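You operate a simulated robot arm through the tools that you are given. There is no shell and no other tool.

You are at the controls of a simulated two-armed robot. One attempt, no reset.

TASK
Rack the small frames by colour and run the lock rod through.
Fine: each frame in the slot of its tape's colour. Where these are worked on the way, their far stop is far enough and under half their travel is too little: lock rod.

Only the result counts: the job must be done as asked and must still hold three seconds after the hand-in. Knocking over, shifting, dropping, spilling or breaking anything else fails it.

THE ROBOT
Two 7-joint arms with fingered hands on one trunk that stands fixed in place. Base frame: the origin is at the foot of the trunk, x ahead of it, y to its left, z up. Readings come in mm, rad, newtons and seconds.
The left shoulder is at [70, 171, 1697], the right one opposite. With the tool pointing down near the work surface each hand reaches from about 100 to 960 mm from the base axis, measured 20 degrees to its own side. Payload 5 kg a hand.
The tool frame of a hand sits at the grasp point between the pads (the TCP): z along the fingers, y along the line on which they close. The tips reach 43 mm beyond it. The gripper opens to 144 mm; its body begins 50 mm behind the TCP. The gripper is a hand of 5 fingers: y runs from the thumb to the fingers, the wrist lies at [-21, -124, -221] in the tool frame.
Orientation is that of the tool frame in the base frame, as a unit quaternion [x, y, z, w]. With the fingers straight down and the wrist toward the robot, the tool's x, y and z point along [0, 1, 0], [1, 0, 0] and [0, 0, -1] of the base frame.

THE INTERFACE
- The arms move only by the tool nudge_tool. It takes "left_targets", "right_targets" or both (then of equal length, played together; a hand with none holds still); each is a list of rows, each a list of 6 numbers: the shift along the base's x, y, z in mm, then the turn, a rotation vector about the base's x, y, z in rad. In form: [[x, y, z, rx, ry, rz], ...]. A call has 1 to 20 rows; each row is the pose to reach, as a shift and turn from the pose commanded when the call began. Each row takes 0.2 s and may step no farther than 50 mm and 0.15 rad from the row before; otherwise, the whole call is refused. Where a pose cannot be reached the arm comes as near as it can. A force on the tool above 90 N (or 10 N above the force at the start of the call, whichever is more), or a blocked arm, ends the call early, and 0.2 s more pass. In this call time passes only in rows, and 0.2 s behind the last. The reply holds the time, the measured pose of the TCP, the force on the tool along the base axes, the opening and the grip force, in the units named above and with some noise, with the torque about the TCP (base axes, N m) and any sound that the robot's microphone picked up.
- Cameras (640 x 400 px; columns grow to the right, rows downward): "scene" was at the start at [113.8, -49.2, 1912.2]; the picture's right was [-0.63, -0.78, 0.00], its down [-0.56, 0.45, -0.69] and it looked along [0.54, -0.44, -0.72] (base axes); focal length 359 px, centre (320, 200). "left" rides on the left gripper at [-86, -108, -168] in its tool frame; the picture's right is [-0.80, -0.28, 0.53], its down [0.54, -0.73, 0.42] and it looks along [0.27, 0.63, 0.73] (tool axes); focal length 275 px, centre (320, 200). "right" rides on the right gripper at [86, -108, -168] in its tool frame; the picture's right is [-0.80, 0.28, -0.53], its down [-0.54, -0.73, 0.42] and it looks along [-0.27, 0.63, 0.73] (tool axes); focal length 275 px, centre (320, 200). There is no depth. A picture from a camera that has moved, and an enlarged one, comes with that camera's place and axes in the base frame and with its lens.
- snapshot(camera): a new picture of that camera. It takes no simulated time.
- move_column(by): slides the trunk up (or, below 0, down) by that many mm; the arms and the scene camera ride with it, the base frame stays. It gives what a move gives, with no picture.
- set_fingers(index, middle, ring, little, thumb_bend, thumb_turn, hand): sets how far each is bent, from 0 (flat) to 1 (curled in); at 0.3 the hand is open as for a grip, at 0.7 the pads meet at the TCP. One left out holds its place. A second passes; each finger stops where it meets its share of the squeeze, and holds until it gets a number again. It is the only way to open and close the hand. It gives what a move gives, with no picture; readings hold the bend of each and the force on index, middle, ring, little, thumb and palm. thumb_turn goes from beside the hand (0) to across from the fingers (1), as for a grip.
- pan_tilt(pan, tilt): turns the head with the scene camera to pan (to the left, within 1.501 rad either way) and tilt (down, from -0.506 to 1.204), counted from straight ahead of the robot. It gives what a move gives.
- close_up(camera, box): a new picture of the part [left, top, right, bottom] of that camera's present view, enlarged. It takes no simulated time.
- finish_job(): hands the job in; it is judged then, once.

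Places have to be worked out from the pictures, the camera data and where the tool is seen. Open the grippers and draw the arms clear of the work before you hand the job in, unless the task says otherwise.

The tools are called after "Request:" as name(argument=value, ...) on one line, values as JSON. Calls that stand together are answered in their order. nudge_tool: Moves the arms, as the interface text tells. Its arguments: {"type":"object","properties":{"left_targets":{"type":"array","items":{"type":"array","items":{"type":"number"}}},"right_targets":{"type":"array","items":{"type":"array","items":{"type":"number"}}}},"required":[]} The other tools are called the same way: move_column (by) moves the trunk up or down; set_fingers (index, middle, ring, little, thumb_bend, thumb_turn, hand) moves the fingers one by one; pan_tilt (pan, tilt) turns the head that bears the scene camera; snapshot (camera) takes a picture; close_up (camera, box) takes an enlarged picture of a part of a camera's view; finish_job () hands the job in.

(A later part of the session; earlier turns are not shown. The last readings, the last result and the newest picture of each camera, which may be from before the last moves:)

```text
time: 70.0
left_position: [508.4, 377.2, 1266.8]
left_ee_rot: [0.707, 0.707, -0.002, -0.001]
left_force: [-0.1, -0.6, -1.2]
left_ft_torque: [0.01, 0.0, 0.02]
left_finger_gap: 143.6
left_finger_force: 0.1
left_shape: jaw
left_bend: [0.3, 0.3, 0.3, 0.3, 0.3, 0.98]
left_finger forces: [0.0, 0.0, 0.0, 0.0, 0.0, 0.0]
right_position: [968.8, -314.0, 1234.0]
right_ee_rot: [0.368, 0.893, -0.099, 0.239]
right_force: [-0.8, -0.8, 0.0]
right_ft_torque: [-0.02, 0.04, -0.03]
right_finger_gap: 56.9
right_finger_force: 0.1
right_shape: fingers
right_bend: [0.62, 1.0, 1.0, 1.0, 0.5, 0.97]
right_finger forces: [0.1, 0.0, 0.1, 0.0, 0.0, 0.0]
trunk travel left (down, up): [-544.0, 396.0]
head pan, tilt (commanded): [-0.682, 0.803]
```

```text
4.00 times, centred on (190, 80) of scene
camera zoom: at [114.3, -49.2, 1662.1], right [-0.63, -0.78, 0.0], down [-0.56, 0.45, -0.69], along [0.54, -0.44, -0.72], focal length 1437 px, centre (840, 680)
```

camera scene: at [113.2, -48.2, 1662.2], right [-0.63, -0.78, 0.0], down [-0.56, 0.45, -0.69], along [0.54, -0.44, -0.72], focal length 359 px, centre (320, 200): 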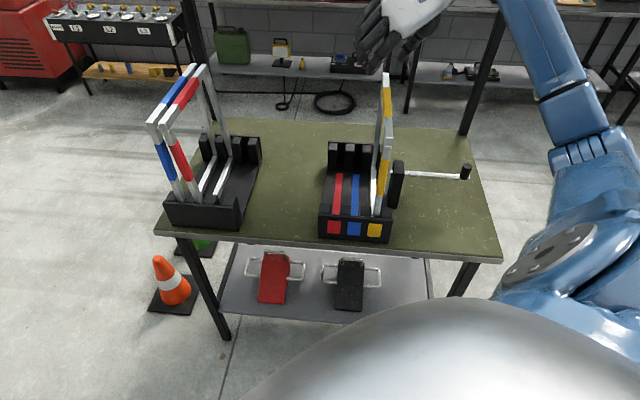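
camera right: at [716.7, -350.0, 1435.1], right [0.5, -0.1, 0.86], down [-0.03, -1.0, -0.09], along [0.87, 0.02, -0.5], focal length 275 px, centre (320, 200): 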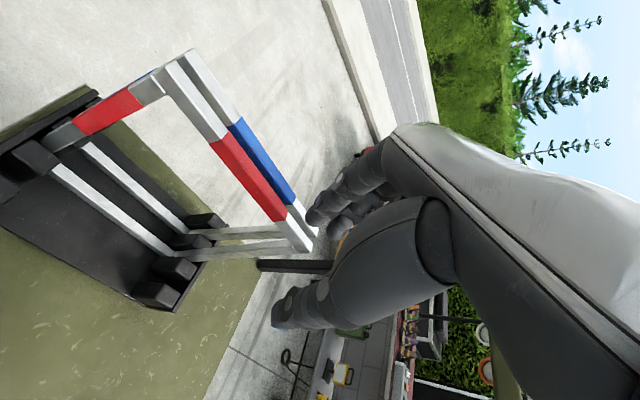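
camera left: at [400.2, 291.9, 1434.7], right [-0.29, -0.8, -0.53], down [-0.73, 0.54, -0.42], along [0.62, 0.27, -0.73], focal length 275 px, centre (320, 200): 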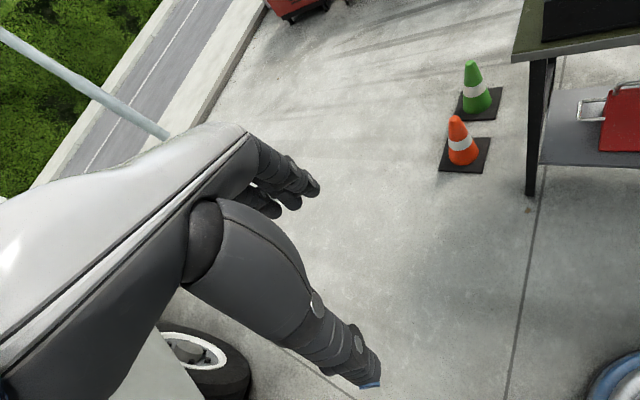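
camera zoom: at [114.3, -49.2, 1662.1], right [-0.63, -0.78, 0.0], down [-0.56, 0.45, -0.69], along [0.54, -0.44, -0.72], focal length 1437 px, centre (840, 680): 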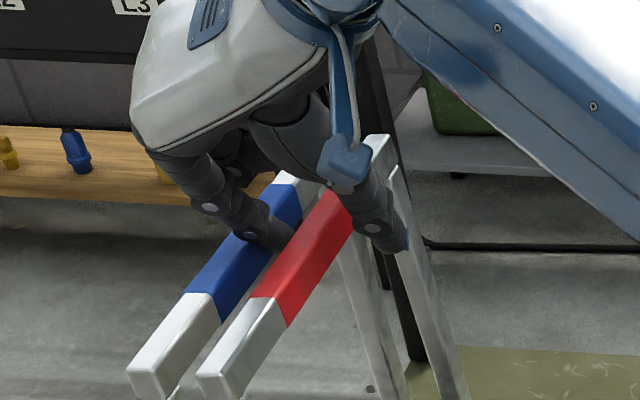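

The fingertip has wedged in, and the gap between red and blue is now clearly open with no load. I lower to the grip height.

Request:
nudge_tool(right_targets=[[0, 0, -5, 0, 0, 0], [0, 0, -10, 0, 0, 0], [0, 0, -15, 0, 0, 0]])

Request:
close_up(camera="right", box=[210, 120, 370, 280])

Request:
close_up(camera="scene", box=[140, 30, 240, 130])

```text
time: 70.8
left_position: [506.3, 377.5, 1267.5]
left_ee_rot: [0.707, 0.707, -0.002, 0.0]
left_force: [-0.3, 0.7, 0.9]
left_ft_torque: [0.03, -0.04, 0.0]
left_finger_gap: 143.9
left_finger_force: 0.1
left_shape: jaw
left_bend: [0.3, 0.3, 0.3, 0.3, 0.3, 0.98]
left_finger forces: [0.0, 0.0, 0.2, 0.0, 0.0, 0.0]
right_position: [968.9, -312.7, 1219.7]
right_ee_rot: [0.369, 0.892, -0.099, 0.24]
right_force: [-0.7, -0.9, -0.5]
right_ft_torque: [0.01, 0.02, 0.01]
right_finger_gap: 56.6
right_finger_force: 0.5
right_shape: fingers
right_bend: [0.62, 1.0, 1.0, 1.0, 0.5, 0.97]
right_finger forces: [0.3, 0.0, 0.0, 0.0, 0.0, 0.0]
trunk travel left (down, up): [-544.0, 396.0]
head pan, tilt (commanded): [-0.682, 0.803]
```

```text
2.50 times, centred on (290, 200) of right
camera zoom: at [780.0, -278.4, 1322.0], right [0.5, -0.1, 0.86], down [-0.03, -1.0, -0.09], along [0.87, 0.02, -0.5], focal length 688 px, centre (395, 200)
```

zoom: 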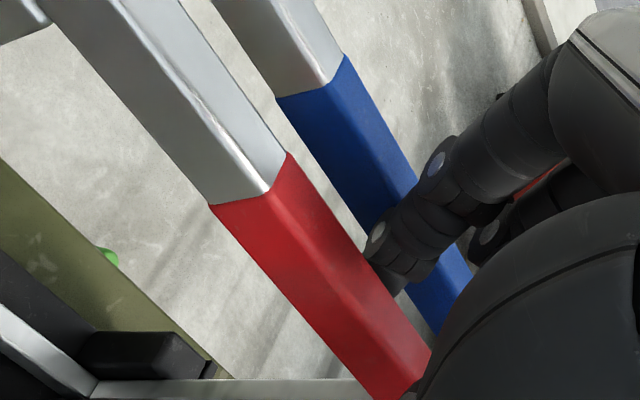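

```text
4.00 times, centred on (190, 80) of scene
camera zoom: at [113.7, -49.0, 1662.2], right [-0.63, -0.78, 0.0], down [-0.56, 0.45, -0.69], along [0.54, -0.44, -0.72], focal length 1437 px, centre (840, 680)
```

zoom: 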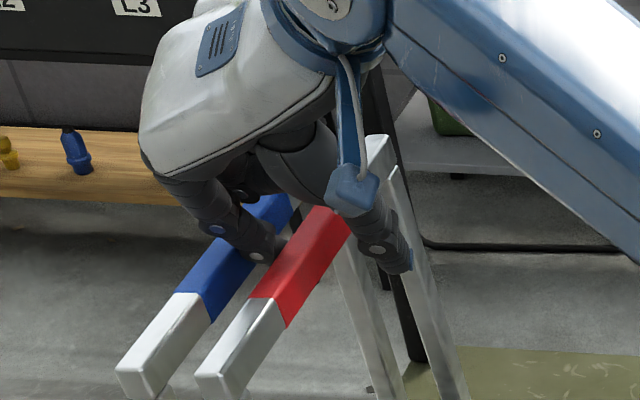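

The index tip is well below red's top edge. I close index and thumb on the red bar.

Request:
set_fingers(hand="right", index=0.69, thumb_bend=0.68)

Request:
close_up(camera="right", box=[210, 120, 370, 280])

Request:
close_up(camera="scene", box=[140, 30, 240, 130])

```text
time: 71.8
left_position: [507.8, 377.6, 1266.5]
left_ee_rot: [0.708, 0.707, -0.002, 0.0]
left_force: [0.0, -0.1, -0.1]
left_ft_torque: [-0.03, 0.02, 0.02]
left_finger_gap: 143.8
left_finger_force: 0.0
left_shape: jaw
left_bend: [0.3, 0.3, 0.3, 0.3, 0.3, 0.98]
left_finger forces: [0.0, 0.0, 0.0, 0.0, 0.1, 0.1]
right_position: [967.6, -314.0, 1219.1]
right_ee_rot: [0.368, 0.893, -0.098, 0.24]
right_force: [-0.3, -0.3, 0.6]
right_ft_torque: [-0.01, -0.03, 0.01]
right_finger_gap: 20.8
right_finger_force: 3.0
right_shape: fingers
right_bend: [0.67, 1.0, 1.0, 1.0, 0.66, 0.98]
right_finger forces: [2.8, 0.0, 0.1, 0.1, 2.8, 0.0]
trunk travel left (down, up): [-544.0, 396.0]
head pan, tilt (commanded): [-0.682, 0.803]
```

```text
2.50 times, centred on (290, 200) of right
camera zoom: at [780.1, -278.3, 1322.0], right [0.5, -0.1, 0.86], down [-0.03, -1.0, -0.09], along [0.87, 0.02, -0.5], focal length 688 px, centre (395, 200)
```

zoom: 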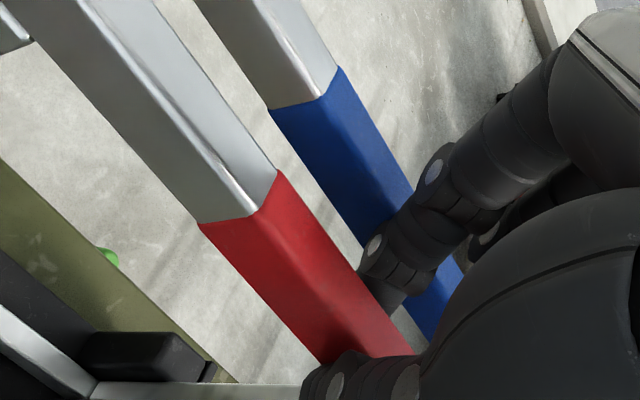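

```text
4.00 times, centred on (190, 80) of scene
camera zoom: at [113.9, -48.9, 1662.2], right [-0.63, -0.78, 0.0], down [-0.56, 0.45, -0.69], along [0.54, -0.44, -0.72], focal length 1437 px, centre (840, 680)
```

zoom: 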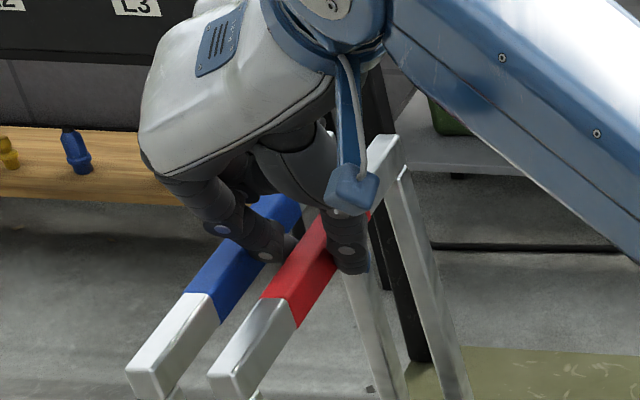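

A balanced pinch: 2.8 N on each side, with the gap matching the bar width. I tighten it and test-lift 20 mm.

Request:
set_fingers(hand="right", index=0.78, thumb_bend=0.76)

Request:
close_up(camera="right", box=[210, 120, 370, 280])

Request:
nudge_tool(right_targets=[[0, 0, 5, 0, 0, 0], [0, 0, 12, 0, 0, 0], [0, 0, 20, 0, 0, 0]])

Request:
close_up(camera="right", box=[210, 120, 370, 280])

Request:
close_up(camera="scene", box=[140, 30, 260, 230])

```text
time: 72.8
left_position: [508.8, 378.1, 1267.3]
left_ee_rot: [0.707, 0.707, -0.002, -0.001]
left_force: [-0.1, 0.7, 0.1]
left_ft_torque: [-0.01, -0.01, 0.02]
left_finger_gap: 143.7
left_finger_force: 0.2
left_shape: jaw
left_bend: [0.3, 0.3, 0.3, 0.3, 0.3, 0.98]
left_finger forces: [0.0, 0.0, 0.1, 0.0, 0.0, 0.1]
right_position: [967.1, -313.1, 1219.4]
right_ee_rot: [0.369, 0.893, -0.099, 0.239]
right_force: [0.2, -0.5, -0.6]
right_ft_torque: [-0.01, 0.0, 0.07]
right_finger_gap: 18.6
right_finger_force: 13.2
right_shape: fingers
right_bend: [0.71, 1.0, 1.0, 1.0, 0.69, 0.97]
right_finger forces: [12.9, 0.1, 0.0, 0.0, 12.6, 0.0]
trunk travel left (down, up): [-544.0, 396.0]
head pan, tilt (commanded): [-0.682, 0.803]
```

```text
2.50 times, centred on (290, 200) of right
camera zoom: at [780.4, -278.4, 1321.6], right [0.5, -0.1, 0.86], down [-0.03, -1.0, -0.09], along [0.87, 0.02, -0.5], focal length 688 px, centre (395, 200)
```

zoom: 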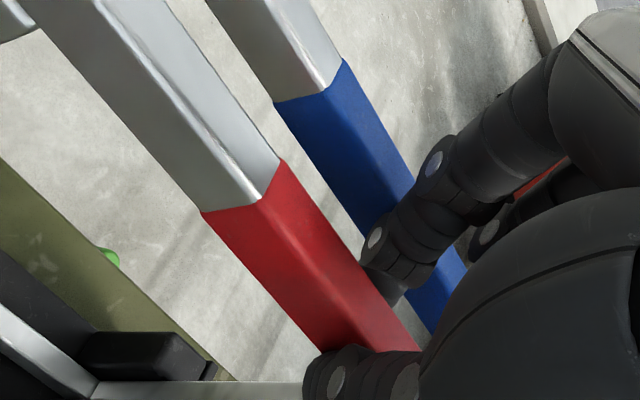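

```text
time: 73.6
left_position: [508.8, 377.8, 1266.5]
left_ee_rot: [0.707, 0.707, -0.002, -0.001]
left_force: [0.2, 0.5, -0.1]
left_ft_torque: [0.0, 0.02, 0.0]
left_finger_gap: 144.0
left_finger_force: 0.1
left_shape: jaw
left_bend: [0.3, 0.3, 0.3, 0.3, 0.3, 0.98]
left_finger forces: [0.1, 0.1, 0.1, 0.0, 0.0, 0.1]
right_position: [968.2, -313.7, 1239.6]
right_ee_rot: [0.368, 0.893, -0.099, 0.24]
right_force: [0.2, 0.0, -3.6]
right_ft_torque: [0.02, -0.03, 0.04]
right_finger_gap: 18.5
right_finger_force: 13.0
right_shape: fingers
right_bend: [0.71, 1.0, 1.0, 1.0, 0.69, 0.97]
right_finger forces: [12.7, 0.0, 0.0, 0.1, 12.4, 0.0]
trunk travel left (down, up): [-544.0, 396.0]
head pan, tilt (commanded): [-0.682, 0.803]
```

```text
2.50 times, centred on (290, 200) of right
camera zoom: at [780.1, -278.9, 1341.6], right [0.5, -0.1, 0.86], down [-0.03, -1.0, -0.09], along [0.87, 0.02, -0.5], focal length 688 px, centre (395, 200)
```

zoom: 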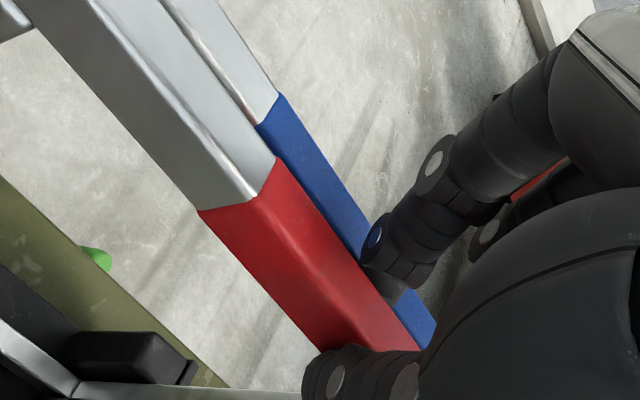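

```text
2.00 times, centred on (200, 130) of scene
camera zoom: at [114.3, -49.1, 1662.1], right [-0.63, -0.78, 0.0], down [-0.56, 0.45, -0.69], along [0.54, -0.44, -0.72], focal length 719 px, centre (560, 340)
```

zoom: 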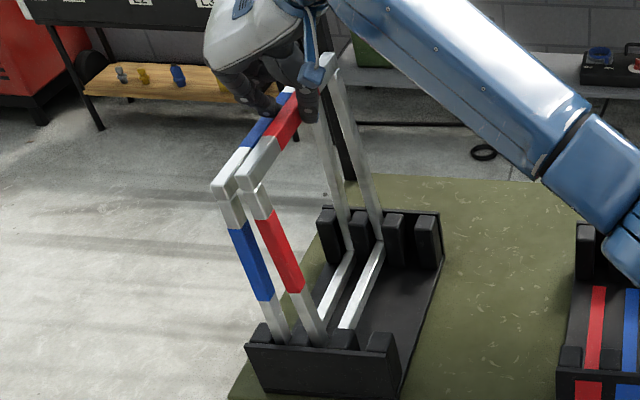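

The pinch is balanced (about 12.5 N each, no torque) and red rises with the hand, gap steady at 18.5 mm. I continue lifting until it clears the stand posts.

Request:
nudge_tool(right_targets=[[0, 0, 12, 0, 0, 0], [0, 0, 24, 0, 0, 0], [0, 0, 38, 0, 0, 0], [0, 0, 52, 0, 0, 0], [0, 0, 66, 0, 0, 0], [0, 0, 80, 0, 0, 0], [0, 0, 95, 0, 0, 0], [0, 0, 110, 0, 0, 0], [0, 0, 120, 0, 0, 0]])

Request:
snapshot(camera="right")

Request:
close_up(camera="scene", box=[130, 0, 300, 230])

```text
time: 75.6
left_position: [507.9, 378.1, 1266.7]
left_ee_rot: [0.707, 0.707, -0.001, -0.001]
left_force: [0.1, 0.3, 0.2]
left_ft_torque: [0.0, 0.05, 0.0]
left_finger_gap: 143.8
left_finger_force: 0.2
left_shape: jaw
left_bend: [0.3, 0.3, 0.3, 0.3, 0.3, 0.98]
left_finger forces: [0.1, 0.0, 0.0, 0.0, 0.0, 0.0]
right_position: [967.4, -313.6, 1359.2]
right_ee_rot: [0.369, 0.892, -0.098, 0.24]
right_force: [0.4, 1.7, -5.0]
right_ft_torque: [0.05, -0.03, -0.02]
right_finger_gap: 18.5
right_finger_force: 13.1
right_shape: fingers
right_bend: [0.71, 1.0, 1.0, 1.0, 0.69, 0.97]
right_finger forces: [12.9, 0.0, 0.0, 0.1, 12.6, 0.1]
trunk travel left (down, up): [-544.0, 396.0]
head pan, tilt (commanded): [-0.682, 0.803]
```

```text
taken
camera right: at [781.5, -278.7, 1461.6], right [0.5, -0.1, 0.86], down [-0.03, -1.0, -0.09], along [0.87, 0.02, -0.5], focal length 275 px, centre (320, 200)
```

right: 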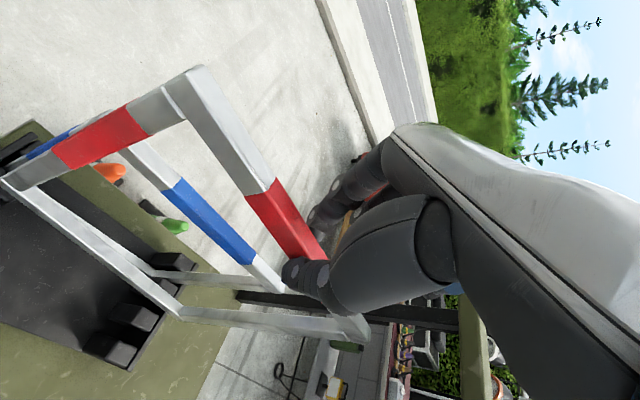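

```text
1.74 times, centred on (215, 115) of scene
camera zoom: at [114.4, -48.8, 1662.1], right [-0.63, -0.78, 0.0], down [-0.56, 0.45, -0.69], along [0.54, -0.44, -0.72], focal length 625 px, centre (503, 348)
```

zoom: 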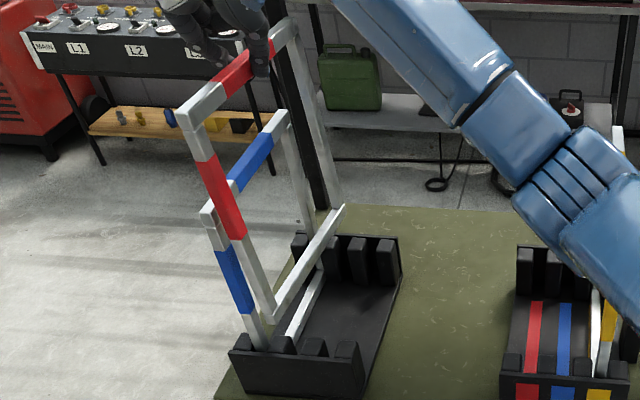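

Red hangs straight and parallel to the slots this time. I carry it right, over to its slot at r≈45, keeping height.

Request:
nudge_tool(right_targets=[[-5, -5, 0, 0, 0, 0], [-14, -14, 0, 0, 0, 0], [-28, -28, 0, 0, 0, 0], [-44, -44, 0, 0, 0, 0], [-61, -61, 0, 0, 0, 0], [-78, -78, 0, 0, 0, 0], [-95, -95, 0, 0, 0, 0], [-112, -112, 0, 0, 0, 0], [-129, -129, 0, 0, 0, 0], [-146, -146, 0, 0, 0, 0], [-163, -163, 0, 0, 0, 0], [-180, -180, 0, 0, 0, 0], [-197, -197, 0, 0, 0, 0], [-214, -214, 0, 0, 0, 0], [-230, -230, 0, 0, 0, 0], [-245, -245, 0, 0, 0, 0], [-258, -258, 0, 0, 0, 0], [-267, -267, 0, 0, 0, 0], [-272, -272, 0, 0, 0, 0], [-274, -274, 0, 0, 0, 0]])

Request:
snapshot(camera="scene")

Request:
snapshot(camera="right")

```text
time: 79.8
left_position: [507.8, 376.1, 1267.1]
left_ee_rot: [0.707, 0.707, -0.002, -0.001]
left_force: [0.3, 0.2, 0.1]
left_ft_torque: [0.01, -0.02, 0.02]
left_finger_gap: 143.9
left_finger_force: 0.0
left_shape: jaw
left_bend: [0.3, 0.3, 0.3, 0.3, 0.3, 0.98]
left_finger forces: [0.1, 0.1, 0.0, 0.0, 0.0, 0.0]
right_position: [694.1, -587.3, 1359.1]
right_ee_rot: [0.369, 0.893, -0.098, 0.239]
right_force: [-0.4, 0.0, -4.8]
right_ft_torque: [0.02, 0.0, -0.01]
right_finger_gap: 18.8
right_finger_force: 12.9
right_shape: fingers
right_bend: [0.71, 1.0, 1.0, 1.0, 0.69, 0.97]
right_finger forces: [12.9, 0.1, 0.0, 0.0, 12.7, 0.1]
trunk travel left (down, up): [-544.0, 396.0]
head pan, tilt (commanded): [-0.682, 0.803]
```

```text
taken
camera scene: at [114.2, -49.4, 1662.1], right [-0.63, -0.78, 0.0], down [-0.56, 0.45, -0.69], along [0.54, -0.44, -0.72], focal length 359 px, centre (320, 200)
```

scene: 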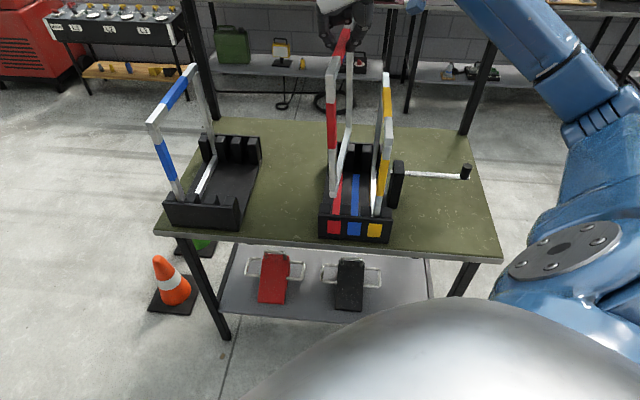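

```text
taken
camera right: at [506.4, -552.5, 1461.4], right [0.5, -0.1, 0.86], down [-0.03, -1.0, -0.09], along [0.87, 0.02, -0.5], focal length 275 px, centre (320, 200)
```

right: 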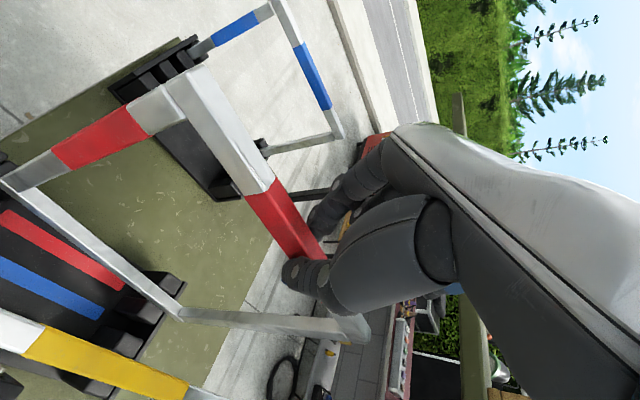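

Red hovers over the rack's left slot. I zoom to measure its pose against the red slot.

Request:
close_up(camera="scene", box=[310, 160, 360, 220])

Request:
close_up(camera="scene", box=[310, 110, 370, 160])

Request:
close_up(camera="scene", box=[310, 30, 370, 90])

Request:
close_up(camera="right", box=[0, 60, 240, 210])

Request:
close_up(camera="right", box=[120, 240, 340, 380])

```text
6.67 times, centred on (335, 190) of scene
camera zoom: at [114.2, -49.4, 1662.1], right [-0.63, -0.78, 0.0], down [-0.56, 0.45, -0.69], along [0.54, -0.44, -0.72], focal length 2396 px, centre (220, 267)
```

zoom: 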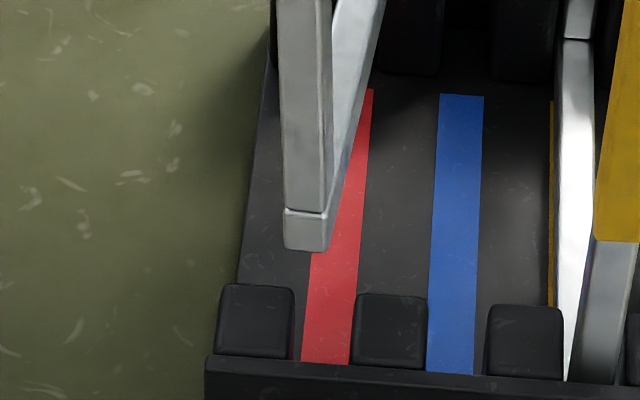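

```text
8.00 times, centred on (340, 135) of scene
camera zoom: at [114.2, -49.4, 1662.1], right [-0.63, -0.78, 0.0], down [-0.56, 0.45, -0.69], along [0.54, -0.44, -0.72], focal length 2875 px, centre (160, 720)
```

zoom: 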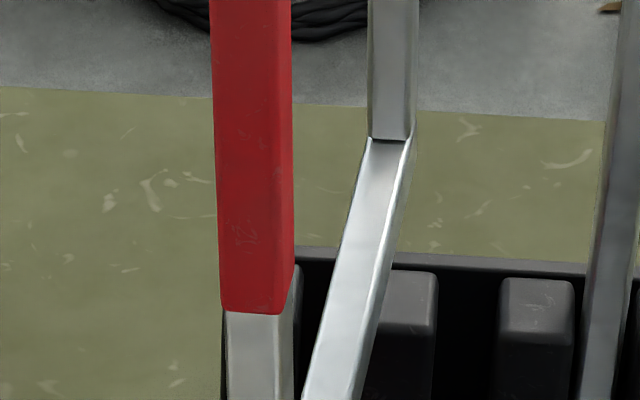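

```text
6.67 times, centred on (340, 60) of scene
camera zoom: at [114.2, -49.4, 1662.1], right [-0.63, -0.78, 0.0], down [-0.56, 0.45, -0.69], along [0.54, -0.44, -0.72], focal length 2396 px, centre (187, 1133)
```

zoom: 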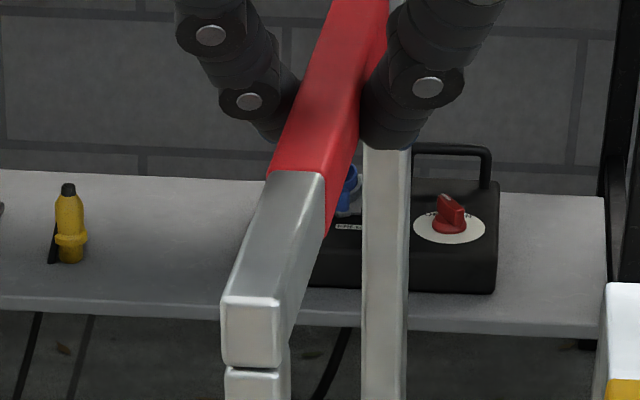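

```text
2.67 times, centred on (120, 135) of right
camera zoom: at [506.4, -552.5, 1461.4], right [0.5, -0.1, 0.86], down [-0.03, -1.0, -0.09], along [0.87, 0.02, -0.5], focal length 734 px, centre (853, 373)
```

zoom: 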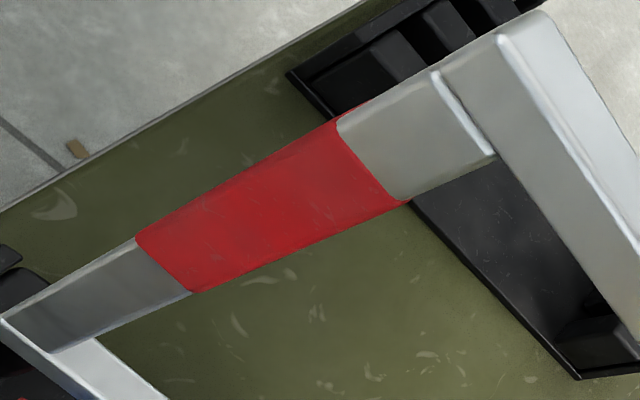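

```text
2.86 times, centred on (230, 310) of right
camera zoom: at [506.4, -552.5, 1461.4], right [0.5, -0.1, 0.86], down [-0.03, -1.0, -0.09], along [0.87, 0.02, -0.5], focal length 786 px, centre (577, -114)
```

zoom: 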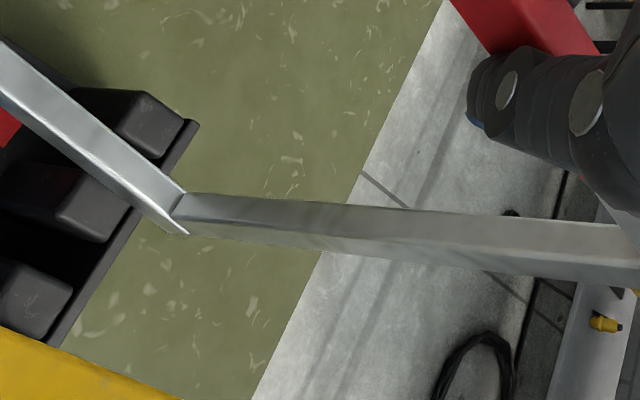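

Red is yawed about 5° clockwise, leans 2.4° (bottom right), and is about 8 mm left of its slot. I trim yaw, roll and position together.

Request:
nudge_tool(right_targets=[[-2, -2, 0, 0.0075, -0.0075, 0.023], [-4, -4, 0, 0.015, -0.015, 0.046], [-6, -6, 0, 0.0225, -0.0225, 0.069], [-7.4, -7.4, 0, 0.0297, -0.0297, 0.091], [-7.4, -7.4, -8, 0.0297, -0.0297, 0.091], [-7.4, -7.4, -16, 0.0297, -0.0297, 0.091]])

Request:
close_up(camera="scene", box=[310, 170, 360, 220])

Request:
close_up(camera="scene", box=[310, 115, 370, 165])

Request:
close_up(camera="scene", box=[310, 40, 370, 100])

Request:
close_up(camera="right", box=[0, 60, 240, 210])

```text
time: 81.2
left_position: [507.7, 376.1, 1267.3]
left_ee_rot: [0.707, 0.707, -0.003, 0.0]
left_force: [0.0, -0.4, -0.8]
left_ft_torque: [-0.02, 0.01, 0.0]
left_finger_gap: 143.7
left_finger_force: 0.1
left_shape: jaw
left_bend: [0.3, 0.3, 0.3, 0.3, 0.3, 0.98]
left_finger forces: [0.0, 0.0, 0.1, 0.0, 0.0, 0.0]
right_position: [688.0, -595.2, 1343.4]
right_ee_rot: [0.333, 0.907, -0.069, 0.25]
right_force: [0.6, 0.6, -4.2]
right_ft_torque: [0.03, -0.01, 0.01]
right_finger_gap: 18.2
right_finger_force: 13.1
right_shape: fingers
right_bend: [0.71, 1.0, 1.0, 1.0, 0.69, 0.97]
right_finger forces: [12.9, 0.1, 0.0, 0.1, 12.9, 0.0]
trunk travel left (down, up): [-544.0, 396.0]
head pan, tilt (commanded): [-0.682, 0.803]
```

```text
8.00 times, centred on (335, 195) of scene
camera zoom: at [114.4, -49.5, 1662.1], right [-0.63, -0.78, 0.0], down [-0.56, 0.45, -0.69], along [0.54, -0.44, -0.72], focal length 2875 px, centre (200, 240)
```

zoom: 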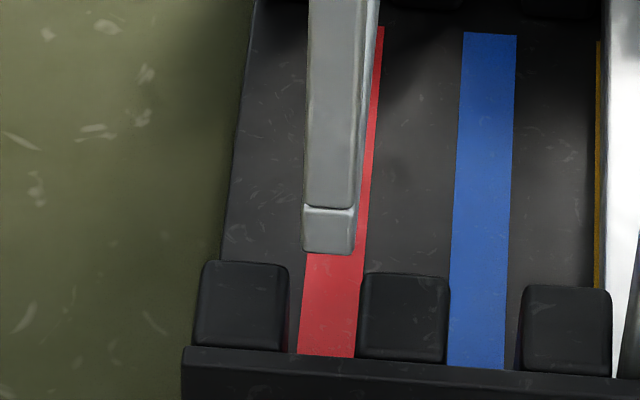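

```text
8.00 times, centred on (340, 140) of scene
camera zoom: at [114.4, -49.5, 1662.1], right [-0.63, -0.78, 0.0], down [-0.56, 0.45, -0.69], along [0.54, -0.44, -0.72], focal length 2875 px, centre (160, 680)
```

zoom: 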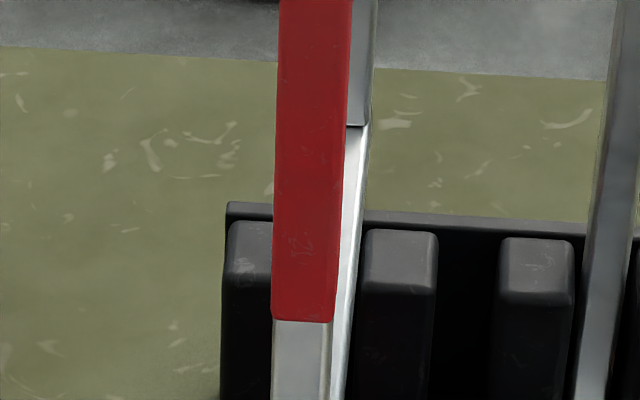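

```text
6.67 times, centred on (340, 70) of scene
camera zoom: at [114.4, -49.5, 1662.1], right [-0.63, -0.78, 0.0], down [-0.56, 0.45, -0.69], along [0.54, -0.44, -0.72], focal length 2396 px, centre (187, 1067)
```

zoom: 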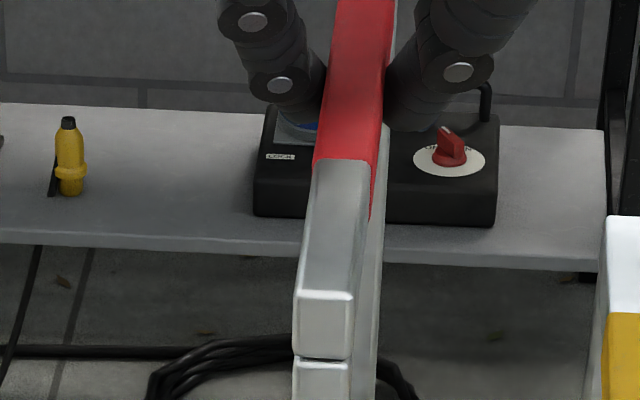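

```text
2.67 times, centred on (120, 135) of right
camera zoom: at [494.4, -580.6, 1440.1], right [0.48, -0.08, 0.87], down [0.06, -0.99, -0.12], along [0.87, 0.12, -0.47], focal length 734 px, centre (853, 373)
```

zoom: 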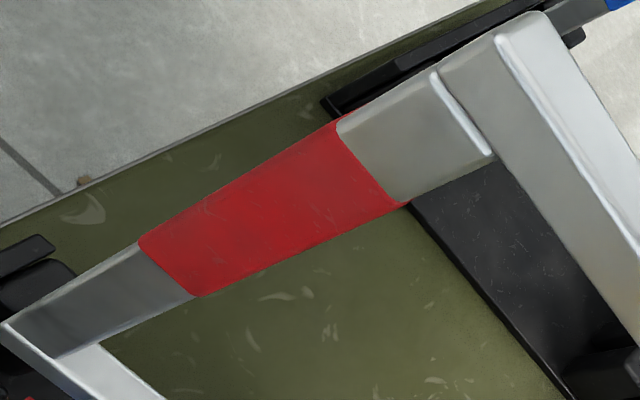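

The pose is rigid in the grip now: near end r≈46.7, far end r≈47.4, nearly vertical. I shift 1.5 mm left and 2 mm forward, then lower to the top of the posts.

Request:
nudge_tool(right_targets=[[-0.3, 2.5, -8, 0, 0, 0], [-0.3, 2.5, -18, 0, 0, 0], [-0.3, 2.5, -28, 0, 0, 0], [-0.3, 2.5, -36, 0, 0, 0]])

Request:
close_up(camera="scene", box=[310, 175, 360, 225])

Request:
close_up(camera="scene", box=[310, 125, 370, 175])

Request:
snapshot(camera="right")

```text
time: 82.2
left_position: [507.4, 376.8, 1267.8]
left_ee_rot: [0.707, 0.707, -0.001, -0.001]
left_force: [-0.4, -0.3, 0.3]
left_ft_torque: [0.02, 0.0, -0.01]
left_finger_gap: 143.6
left_finger_force: 0.1
left_shape: jaw
left_bend: [0.3, 0.3, 0.3, 0.3, 0.3, 0.98]
left_finger forces: [0.0, 0.0, 0.1, 0.1, 0.0, 0.0]
right_position: [687.1, -591.8, 1307.1]
right_ee_rot: [0.332, 0.906, -0.069, 0.252]
right_force: [-0.1, -1.1, -3.7]
right_ft_torque: [0.06, -0.01, 0.04]
right_finger_gap: 18.5
right_finger_force: 12.8
right_shape: fingers
right_bend: [0.71, 1.0, 1.0, 1.0, 0.69, 0.97]
right_finger forces: [12.9, 0.0, 0.0, 0.0, 12.7, 0.1]
trunk travel left (down, up): [-544.0, 396.0]
head pan, tilt (commanded): [-0.682, 0.803]
```

```text
8.00 times, centred on (335, 200) of scene
camera zoom: at [114.2, -49.5, 1662.2], right [-0.63, -0.78, 0.0], down [-0.56, 0.45, -0.69], along [0.54, -0.44, -0.72], focal length 2875 px, centre (200, 200)
```

zoom: 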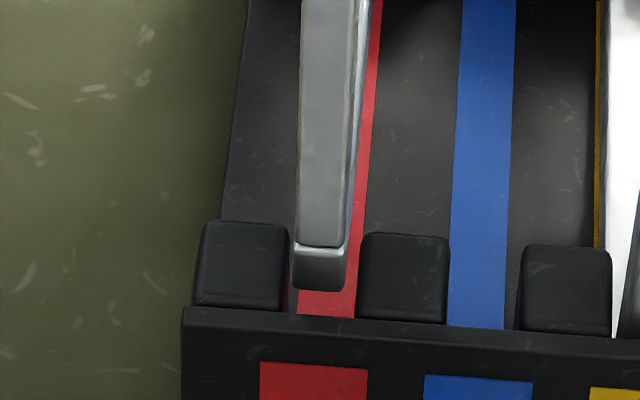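

```text
8.00 times, centred on (340, 150) of scene
camera zoom: at [114.2, -49.5, 1662.2], right [-0.63, -0.78, 0.0], down [-0.56, 0.45, -0.69], along [0.54, -0.44, -0.72], focal length 2875 px, centre (160, 600)
```

zoom: 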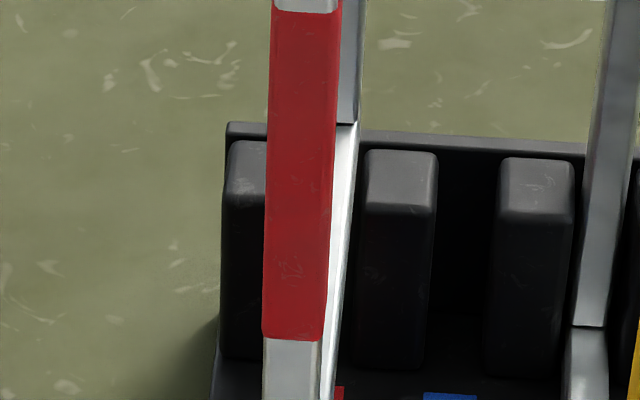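

```text
taken
camera right: at [493.9, -578.0, 1404.5], right [0.48, -0.08, 0.87], down [0.06, -0.99, -0.12], along [0.87, 0.12, -0.47], focal length 275 px, centre (320, 200)
```

right: 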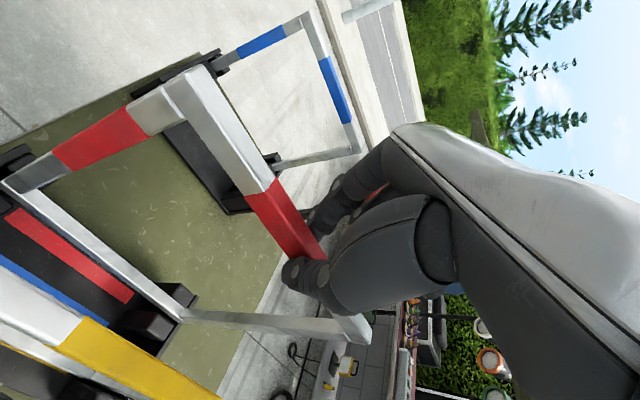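

Both ends line up with the slot to within about 1 mm. I lower straight into the slot.

Request:
nudge_tool(right_targets=[[-0.4, -0.4, -8, 0, 0, 0], [-0.4, -0.4, -16, 0, 0, 0], [-0.4, -0.4, -24, 0, 0, 0], [-0.4, -0.4, -32, 0, 0, 0], [-0.4, -0.4, -40, 0, 0, 0]])

Request:
close_up(camera="scene", box=[305, 125, 375, 225])

```text
time: 83.4
left_position: [507.7, 376.7, 1267.5]
left_ee_rot: [0.707, 0.707, -0.001, -0.002]
left_force: [0.2, 0.1, -0.4]
left_ft_torque: [-0.03, 0.04, 0.02]
left_finger_gap: 143.5
left_finger_force: 0.1
left_shape: jaw
left_bend: [0.3, 0.3, 0.3, 0.3, 0.3, 0.98]
left_finger forces: [0.1, 0.0, 0.0, 0.1, 0.0, 0.0]
right_position: [686.4, -593.3, 1267.4]
right_ee_rot: [0.333, 0.906, -0.07, 0.252]
right_force: [0.6, 0.6, -4.2]
right_ft_torque: [0.0, 0.01, 0.01]
right_finger_gap: 18.6
right_finger_force: 13.2
right_shape: fingers
right_bend: [0.71, 1.0, 1.0, 1.0, 0.69, 0.97]
right_finger forces: [12.8, 0.1, 0.0, 0.0, 12.7, 0.1]
trunk travel left (down, up): [-544.0, 396.0]
head pan, tilt (commanded): [-0.682, 0.803]
```

```text
4.00 times, centred on (340, 175) of scene
camera zoom: at [114.2, -49.6, 1662.1], right [-0.63, -0.78, 0.0], down [-0.56, 0.45, -0.69], along [0.54, -0.44, -0.72], focal length 1437 px, centre (240, 300)
```

zoom: 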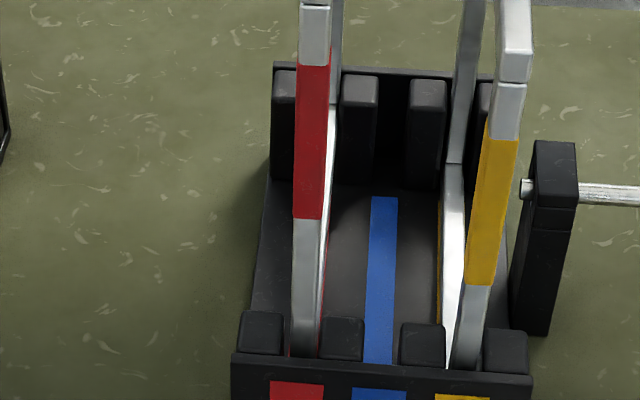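

Red slides into its slot without contact. I continue down toward the seat, easing off at the end.

Request:
nudge_tool(right_targets=[[0, 0, -8, 0, 0, 0], [0, 0, -16, 0, 0, 0], [0, 0, -24, 0, 0, 0], [0, 0, -32, 0, 0, 0], [0, 0, -39, 0, 0, 0]])

Request:
nudge_tool(right_targets=[[0, 0, -3, 0, 0, 0], [0, 0, -6, 0, 0, 0], [0, 0, -9, 0, 0, 0]])

Request:
close_up(camera="scene", box=[305, 95, 405, 245])

```text
time: 84.6
left_position: [508.1, 376.4, 1266.5]
left_ee_rot: [0.707, 0.707, -0.001, -0.001]
left_force: [0.4, 0.3, -0.3]
left_ft_torque: [-0.02, -0.03, 0.04]
left_finger_gap: 143.5
left_finger_force: 0.1
left_shape: jaw
left_bend: [0.3, 0.3, 0.3, 0.3, 0.3, 0.98]
left_finger forces: [0.1, 0.0, 0.2, 0.1, 0.0, 0.0]
right_position: [686.5, -592.9, 1228.4]
right_ee_rot: [0.333, 0.906, -0.069, 0.252]
right_force: [-0.3, 0.3, -4.6]
right_ft_torque: [0.03, 0.03, -0.02]
right_finger_gap: 18.6
right_finger_force: 12.1
right_shape: fingers
right_bend: [0.71, 1.0, 1.0, 1.0, 0.69, 0.97]
right_finger forces: [12.8, 0.0, 0.0, 0.0, 12.8, 0.0]
trunk travel left (down, up): [-544.0, 396.0]
head pan, tilt (commanded): [-0.682, 0.803]
```

```text
time: 85.4
left_position: [507.7, 377.4, 1267.8]
left_ee_rot: [0.707, 0.707, -0.002, -0.001]
left_force: [-0.1, -0.5, 0.6]
left_ft_torque: [0.0, 0.01, -0.02]
left_finger_gap: 143.8
left_finger_force: 0.1
left_shape: jaw
left_bend: [0.3, 0.3, 0.3, 0.3, 0.3, 0.98]
left_finger forces: [0.0, 0.0, 0.0, 0.0, 0.0, 0.0]
right_position: [686.1, -592.5, 1221.2]
right_ee_rot: [0.333, 0.906, -0.07, 0.252]
right_force: [0.2, -0.4, -1.5]
right_ft_torque: [-0.04, -0.03, 0.02]
right_finger_gap: 18.8
right_finger_force: 13.4
right_shape: fingers
right_bend: [0.71, 1.0, 1.0, 1.0, 0.69, 0.97]
right_finger forces: [13.4, 0.0, 0.0, 0.1, 13.3, 0.0]
trunk travel left (down, up): [-544.0, 396.0]
head pan, tilt (commanded): [-0.682, 0.803]
```

```text
2.67 times, centred on (355, 170) of scene
camera zoom: at [113.6, -49.0, 1662.3], right [-0.63, -0.78, 0.0], down [-0.56, 0.45, -0.69], along [0.54, -0.44, -0.72], focal length 958 px, centre (227, 280)
```

zoom: 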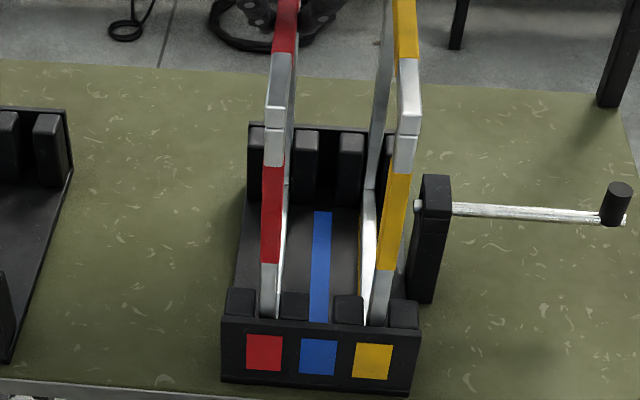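

The load is coming off; red is touching down. I lower 3 mm more, then release.

Request:
nudge_tool(right_targets=[[0, 0, -2, 0, 0, 0], [0, 0, -3, 0, 0, 0]])

Request:
set_fingers(hand="right", index=0.55, thumb_bend=0.5)

Request:
close_up(camera="scene", box=[305, 45, 405, 245])

Request:
snapshot(camera="right")

```text
time: 86.0
left_position: [506.8, 378.5, 1267.5]
left_ee_rot: [0.707, 0.707, -0.001, 0.0]
left_force: [0.9, -1.0, 0.0]
left_ft_torque: [0.0, 0.03, -0.01]
left_finger_gap: 143.8
left_finger_force: 0.1
left_shape: jaw
left_bend: [0.3, 0.3, 0.3, 0.3, 0.3, 0.98]
left_finger forces: [0.0, 0.0, 0.0, 0.0, 0.0, 0.0]
right_position: [684.9, -592.3, 1219.1]
right_ee_rot: [0.333, 0.906, -0.07, 0.254]
right_force: [1.1, -0.8, 11.5]
right_ft_torque: [-0.05, -0.15, -0.04]
right_finger_gap: 18.2
right_finger_force: 15.4
right_shape: fingers
right_bend: [0.71, 1.0, 1.0, 1.0, 0.69, 0.97]
right_finger forces: [15.2, 0.0, 0.0, 0.0, 15.6, 0.0]
trunk travel left (down, up): [-544.0, 396.0]
head pan, tilt (commanded): [-0.682, 0.803]
```

```text
time: 87.0
left_position: [508.0, 376.8, 1266.8]
left_ee_rot: [0.708, 0.707, -0.002, 0.0]
left_force: [-0.1, 0.7, -0.7]
left_ft_torque: [0.01, 0.0, 0.0]
left_finger_gap: 143.7
left_finger_force: 0.1
left_shape: jaw
left_bend: [0.3, 0.3, 0.3, 0.3, 0.3, 0.98]
left_finger forces: [0.1, 0.1, 0.0, 0.1, 0.0, 0.0]
right_position: [687.1, -592.7, 1215.7]
right_ee_rot: [0.333, 0.906, -0.07, 0.252]
right_force: [0.0, -0.4, -0.1]
right_ft_torque: [-0.02, 0.0, 0.01]
right_finger_gap: 69.0
right_finger_force: 0.0
right_shape: fingers
right_bend: [0.55, 1.0, 1.0, 1.0, 0.5, 0.97]
right_finger forces: [0.0, 0.0, 0.0, 0.0, 0.0, 0.0]
trunk travel left (down, up): [-544.0, 396.0]
head pan, tilt (commanded): [-0.682, 0.803]
```

```text
2.00 times, centred on (355, 145) of scene
camera zoom: at [113.9, -49.3, 1662.2], right [-0.63, -0.78, 0.0], down [-0.56, 0.45, -0.69], along [0.54, -0.44, -0.72], focal length 719 px, centre (250, 310)
```

zoom: 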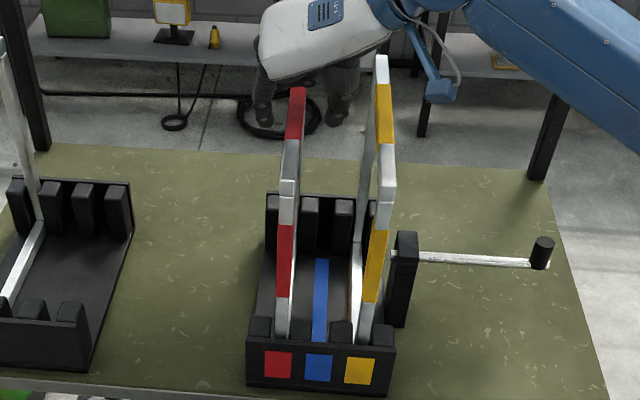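

```text
taken
camera right: at [493.2, -578.4, 1312.7], right [0.48, -0.08, 0.87], down [0.06, -0.99, -0.12], along [0.87, 0.12, -0.47], focal length 275 px, centre (320, 200)
```

right: 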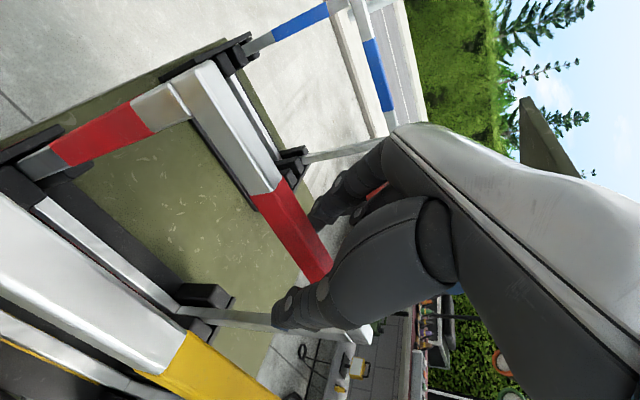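

Red is seated and stays. I lift the hand clear and go look at blue, which now stands alone in the stand.

Request:
nudge_tool(right_targets=[[0, 0, 10, 0, 0, 0], [0, 0, 25, 0, 0, 0], [0, 0, 45, 0, 0, 0], [0, 0, 75, 0, 0, 0], [0, 0, 105, 0, 0, 0], [0, 0, 130, 0, 0, 0]])

Request:
nudge_tool(right_targets=[[12, 12, 0, -0.005, 0.005, -0.016], [32, 32, 0, -0.01, 0.01, -0.031], [54, 54, 0, -0.015, 0.015, -0.046], [78, 78, 0, -0.02, 0.02, -0.061], [102, 102, 0, -0.025, 0.025, -0.076], [126, 126, 0, -0.0297, 0.0297, -0.091], [150, 150, 0, -0.0297, 0.0297, -0.091], [174, 174, 0, -0.0297, 0.0297, -0.091], [198, 198, 0, -0.0297, 0.0297, -0.091], [222, 222, 0, -0.0297, 0.0297, -0.091], [240, 240, 0, -0.0297, 0.0297, -0.091]])

Request:
snapshot(camera="right")

Request:
snapshot(camera="scene")

```text
time: 88.4
left_position: [508.0, 378.3, 1268.4]
left_ee_rot: [0.707, 0.707, -0.002, -0.001]
left_force: [-1.0, -0.2, -0.1]
left_ft_torque: [-0.01, -0.05, 0.01]
left_finger_gap: 144.0
left_finger_force: 0.0
left_shape: jaw
left_bend: [0.3, 0.3, 0.3, 0.3, 0.3, 0.98]
left_finger forces: [0.1, 0.1, 0.1, 0.0, 0.1, 0.1]
right_position: [685.2, -591.7, 1350.4]
right_ee_rot: [0.332, 0.906, -0.069, 0.252]
right_force: [0.1, -0.6, 0.0]
right_ft_torque: [-0.01, -0.01, 0.0]
right_finger_gap: 68.9
right_finger_force: 0.2
right_shape: fingers
right_bend: [0.55, 1.0, 1.0, 1.0, 0.5, 0.97]
right_finger forces: [0.1, 0.0, 0.1, 0.0, 0.1, 0.0]
trunk travel left (down, up): [-544.0, 396.0]
head pan, tilt (commanded): [-0.682, 0.803]
```

```text
time: 90.8
left_position: [507.5, 378.0, 1266.0]
left_ee_rot: [0.707, 0.707, -0.002, 0.0]
left_force: [0.0, 0.4, 0.1]
left_ft_torque: [-0.02, 0.04, 0.0]
left_finger_gap: 144.0
left_finger_force: 0.1
left_shape: jaw
left_bend: [0.3, 0.3, 0.3, 0.3, 0.3, 0.98]
left_finger forces: [0.1, 0.0, 0.0, 0.0, 0.0, 0.0]
right_position: [927.6, -353.9, 1344.8]
right_ee_rot: [0.369, 0.893, -0.1, 0.239]
right_force: [0.9, -0.8, 0.4]
right_ft_torque: [0.0, 0.03, -0.03]
right_finger_gap: 69.2
right_finger_force: 0.1
right_shape: fingers
right_bend: [0.55, 1.0, 1.0, 1.0, 0.5, 0.97]
right_finger forces: [0.0, 0.0, 0.0, 0.1, 0.1, 0.1]
trunk travel left (down, up): [-544.0, 396.0]
head pan, tilt (commanded): [-0.682, 0.803]
```

```text
taken
camera right: at [739.9, -318.5, 1447.3], right [0.5, -0.1, 0.86], down [-0.03, -1.0, -0.09], along [0.87, 0.02, -0.5], focal length 275 px, centre (320, 200)
```

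right: 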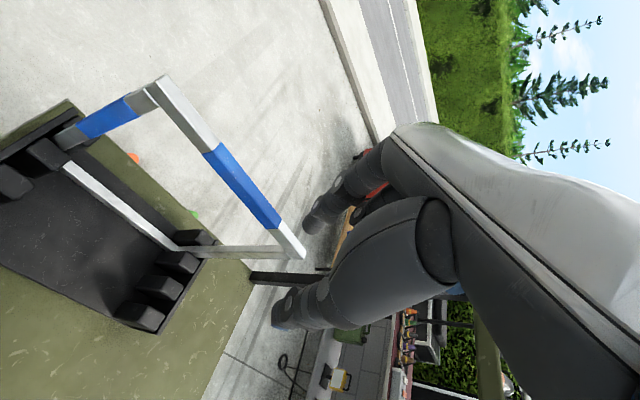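

```text
taken
camera scene: at [114.9, -47.4, 1662.1], right [-0.63, -0.78, 0.0], down [-0.56, 0.45, -0.69], along [0.54, -0.44, -0.72], focal length 359 px, centre (320, 200)
```

scene: 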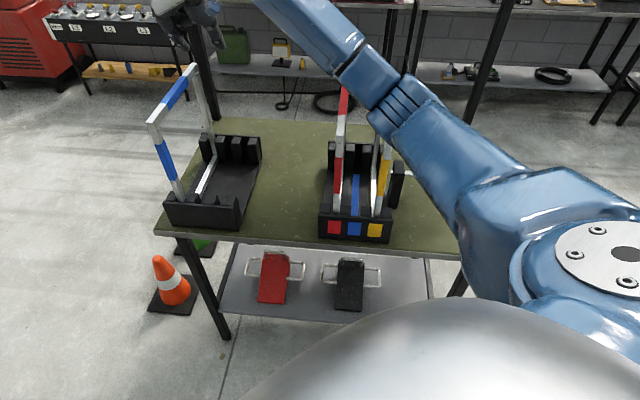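

Blue stands alone with free space on both sides. I measure its top bar line.

Request:
close_up(camera="scene", box=[140, 100, 190, 140])

Request:
close_up(camera="scene", box=[165, 55, 215, 95])

Request:
close_up(camera="right", box=[120, 60, 320, 270])

```text
10.00 times, centred on (165, 120) of scene
camera zoom: at [114.9, -47.4, 1662.1], right [-0.63, -0.78, 0.0], down [-0.56, 0.45, -0.69], along [0.54, -0.44, -0.72], focal length 3593 px, centre (1870, 1000)
```

zoom: 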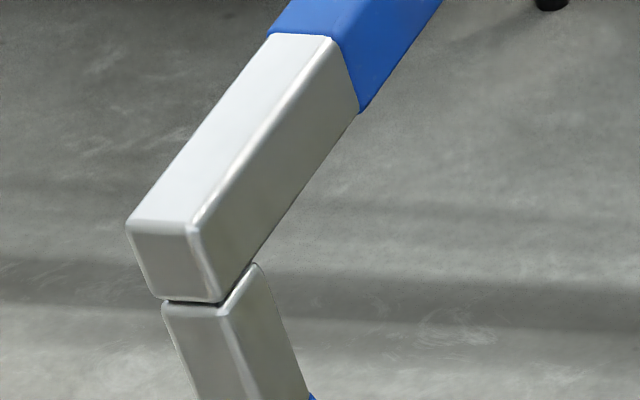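

```text
10.00 times, centred on (190, 75) of scene
camera zoom: at [114.9, -47.4, 1662.1], right [-0.63, -0.78, 0.0], down [-0.56, 0.45, -0.69], along [0.54, -0.44, -0.72], focal length 3593 px, centre (1620, 1450)
```

zoom: 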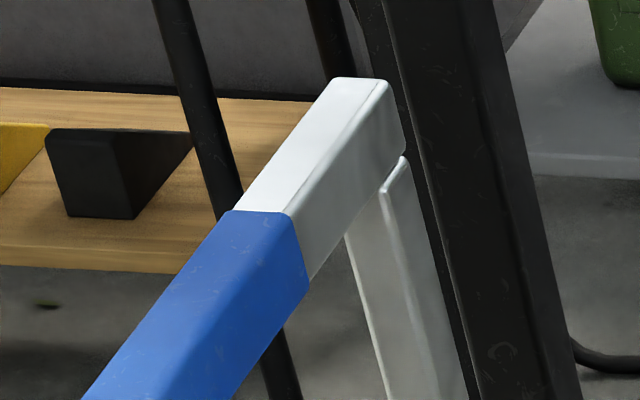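

```text
1.90 times, centred on (220, 165) of right
camera zoom: at [739.9, -318.5, 1447.3], right [0.5, -0.1, 0.86], down [-0.03, -1.0, -0.09], along [0.87, 0.02, -0.5], focal length 524 px, centre (510, 267)
```

zoom: 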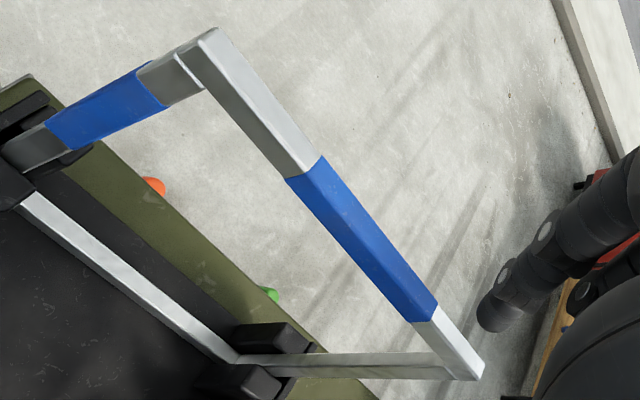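

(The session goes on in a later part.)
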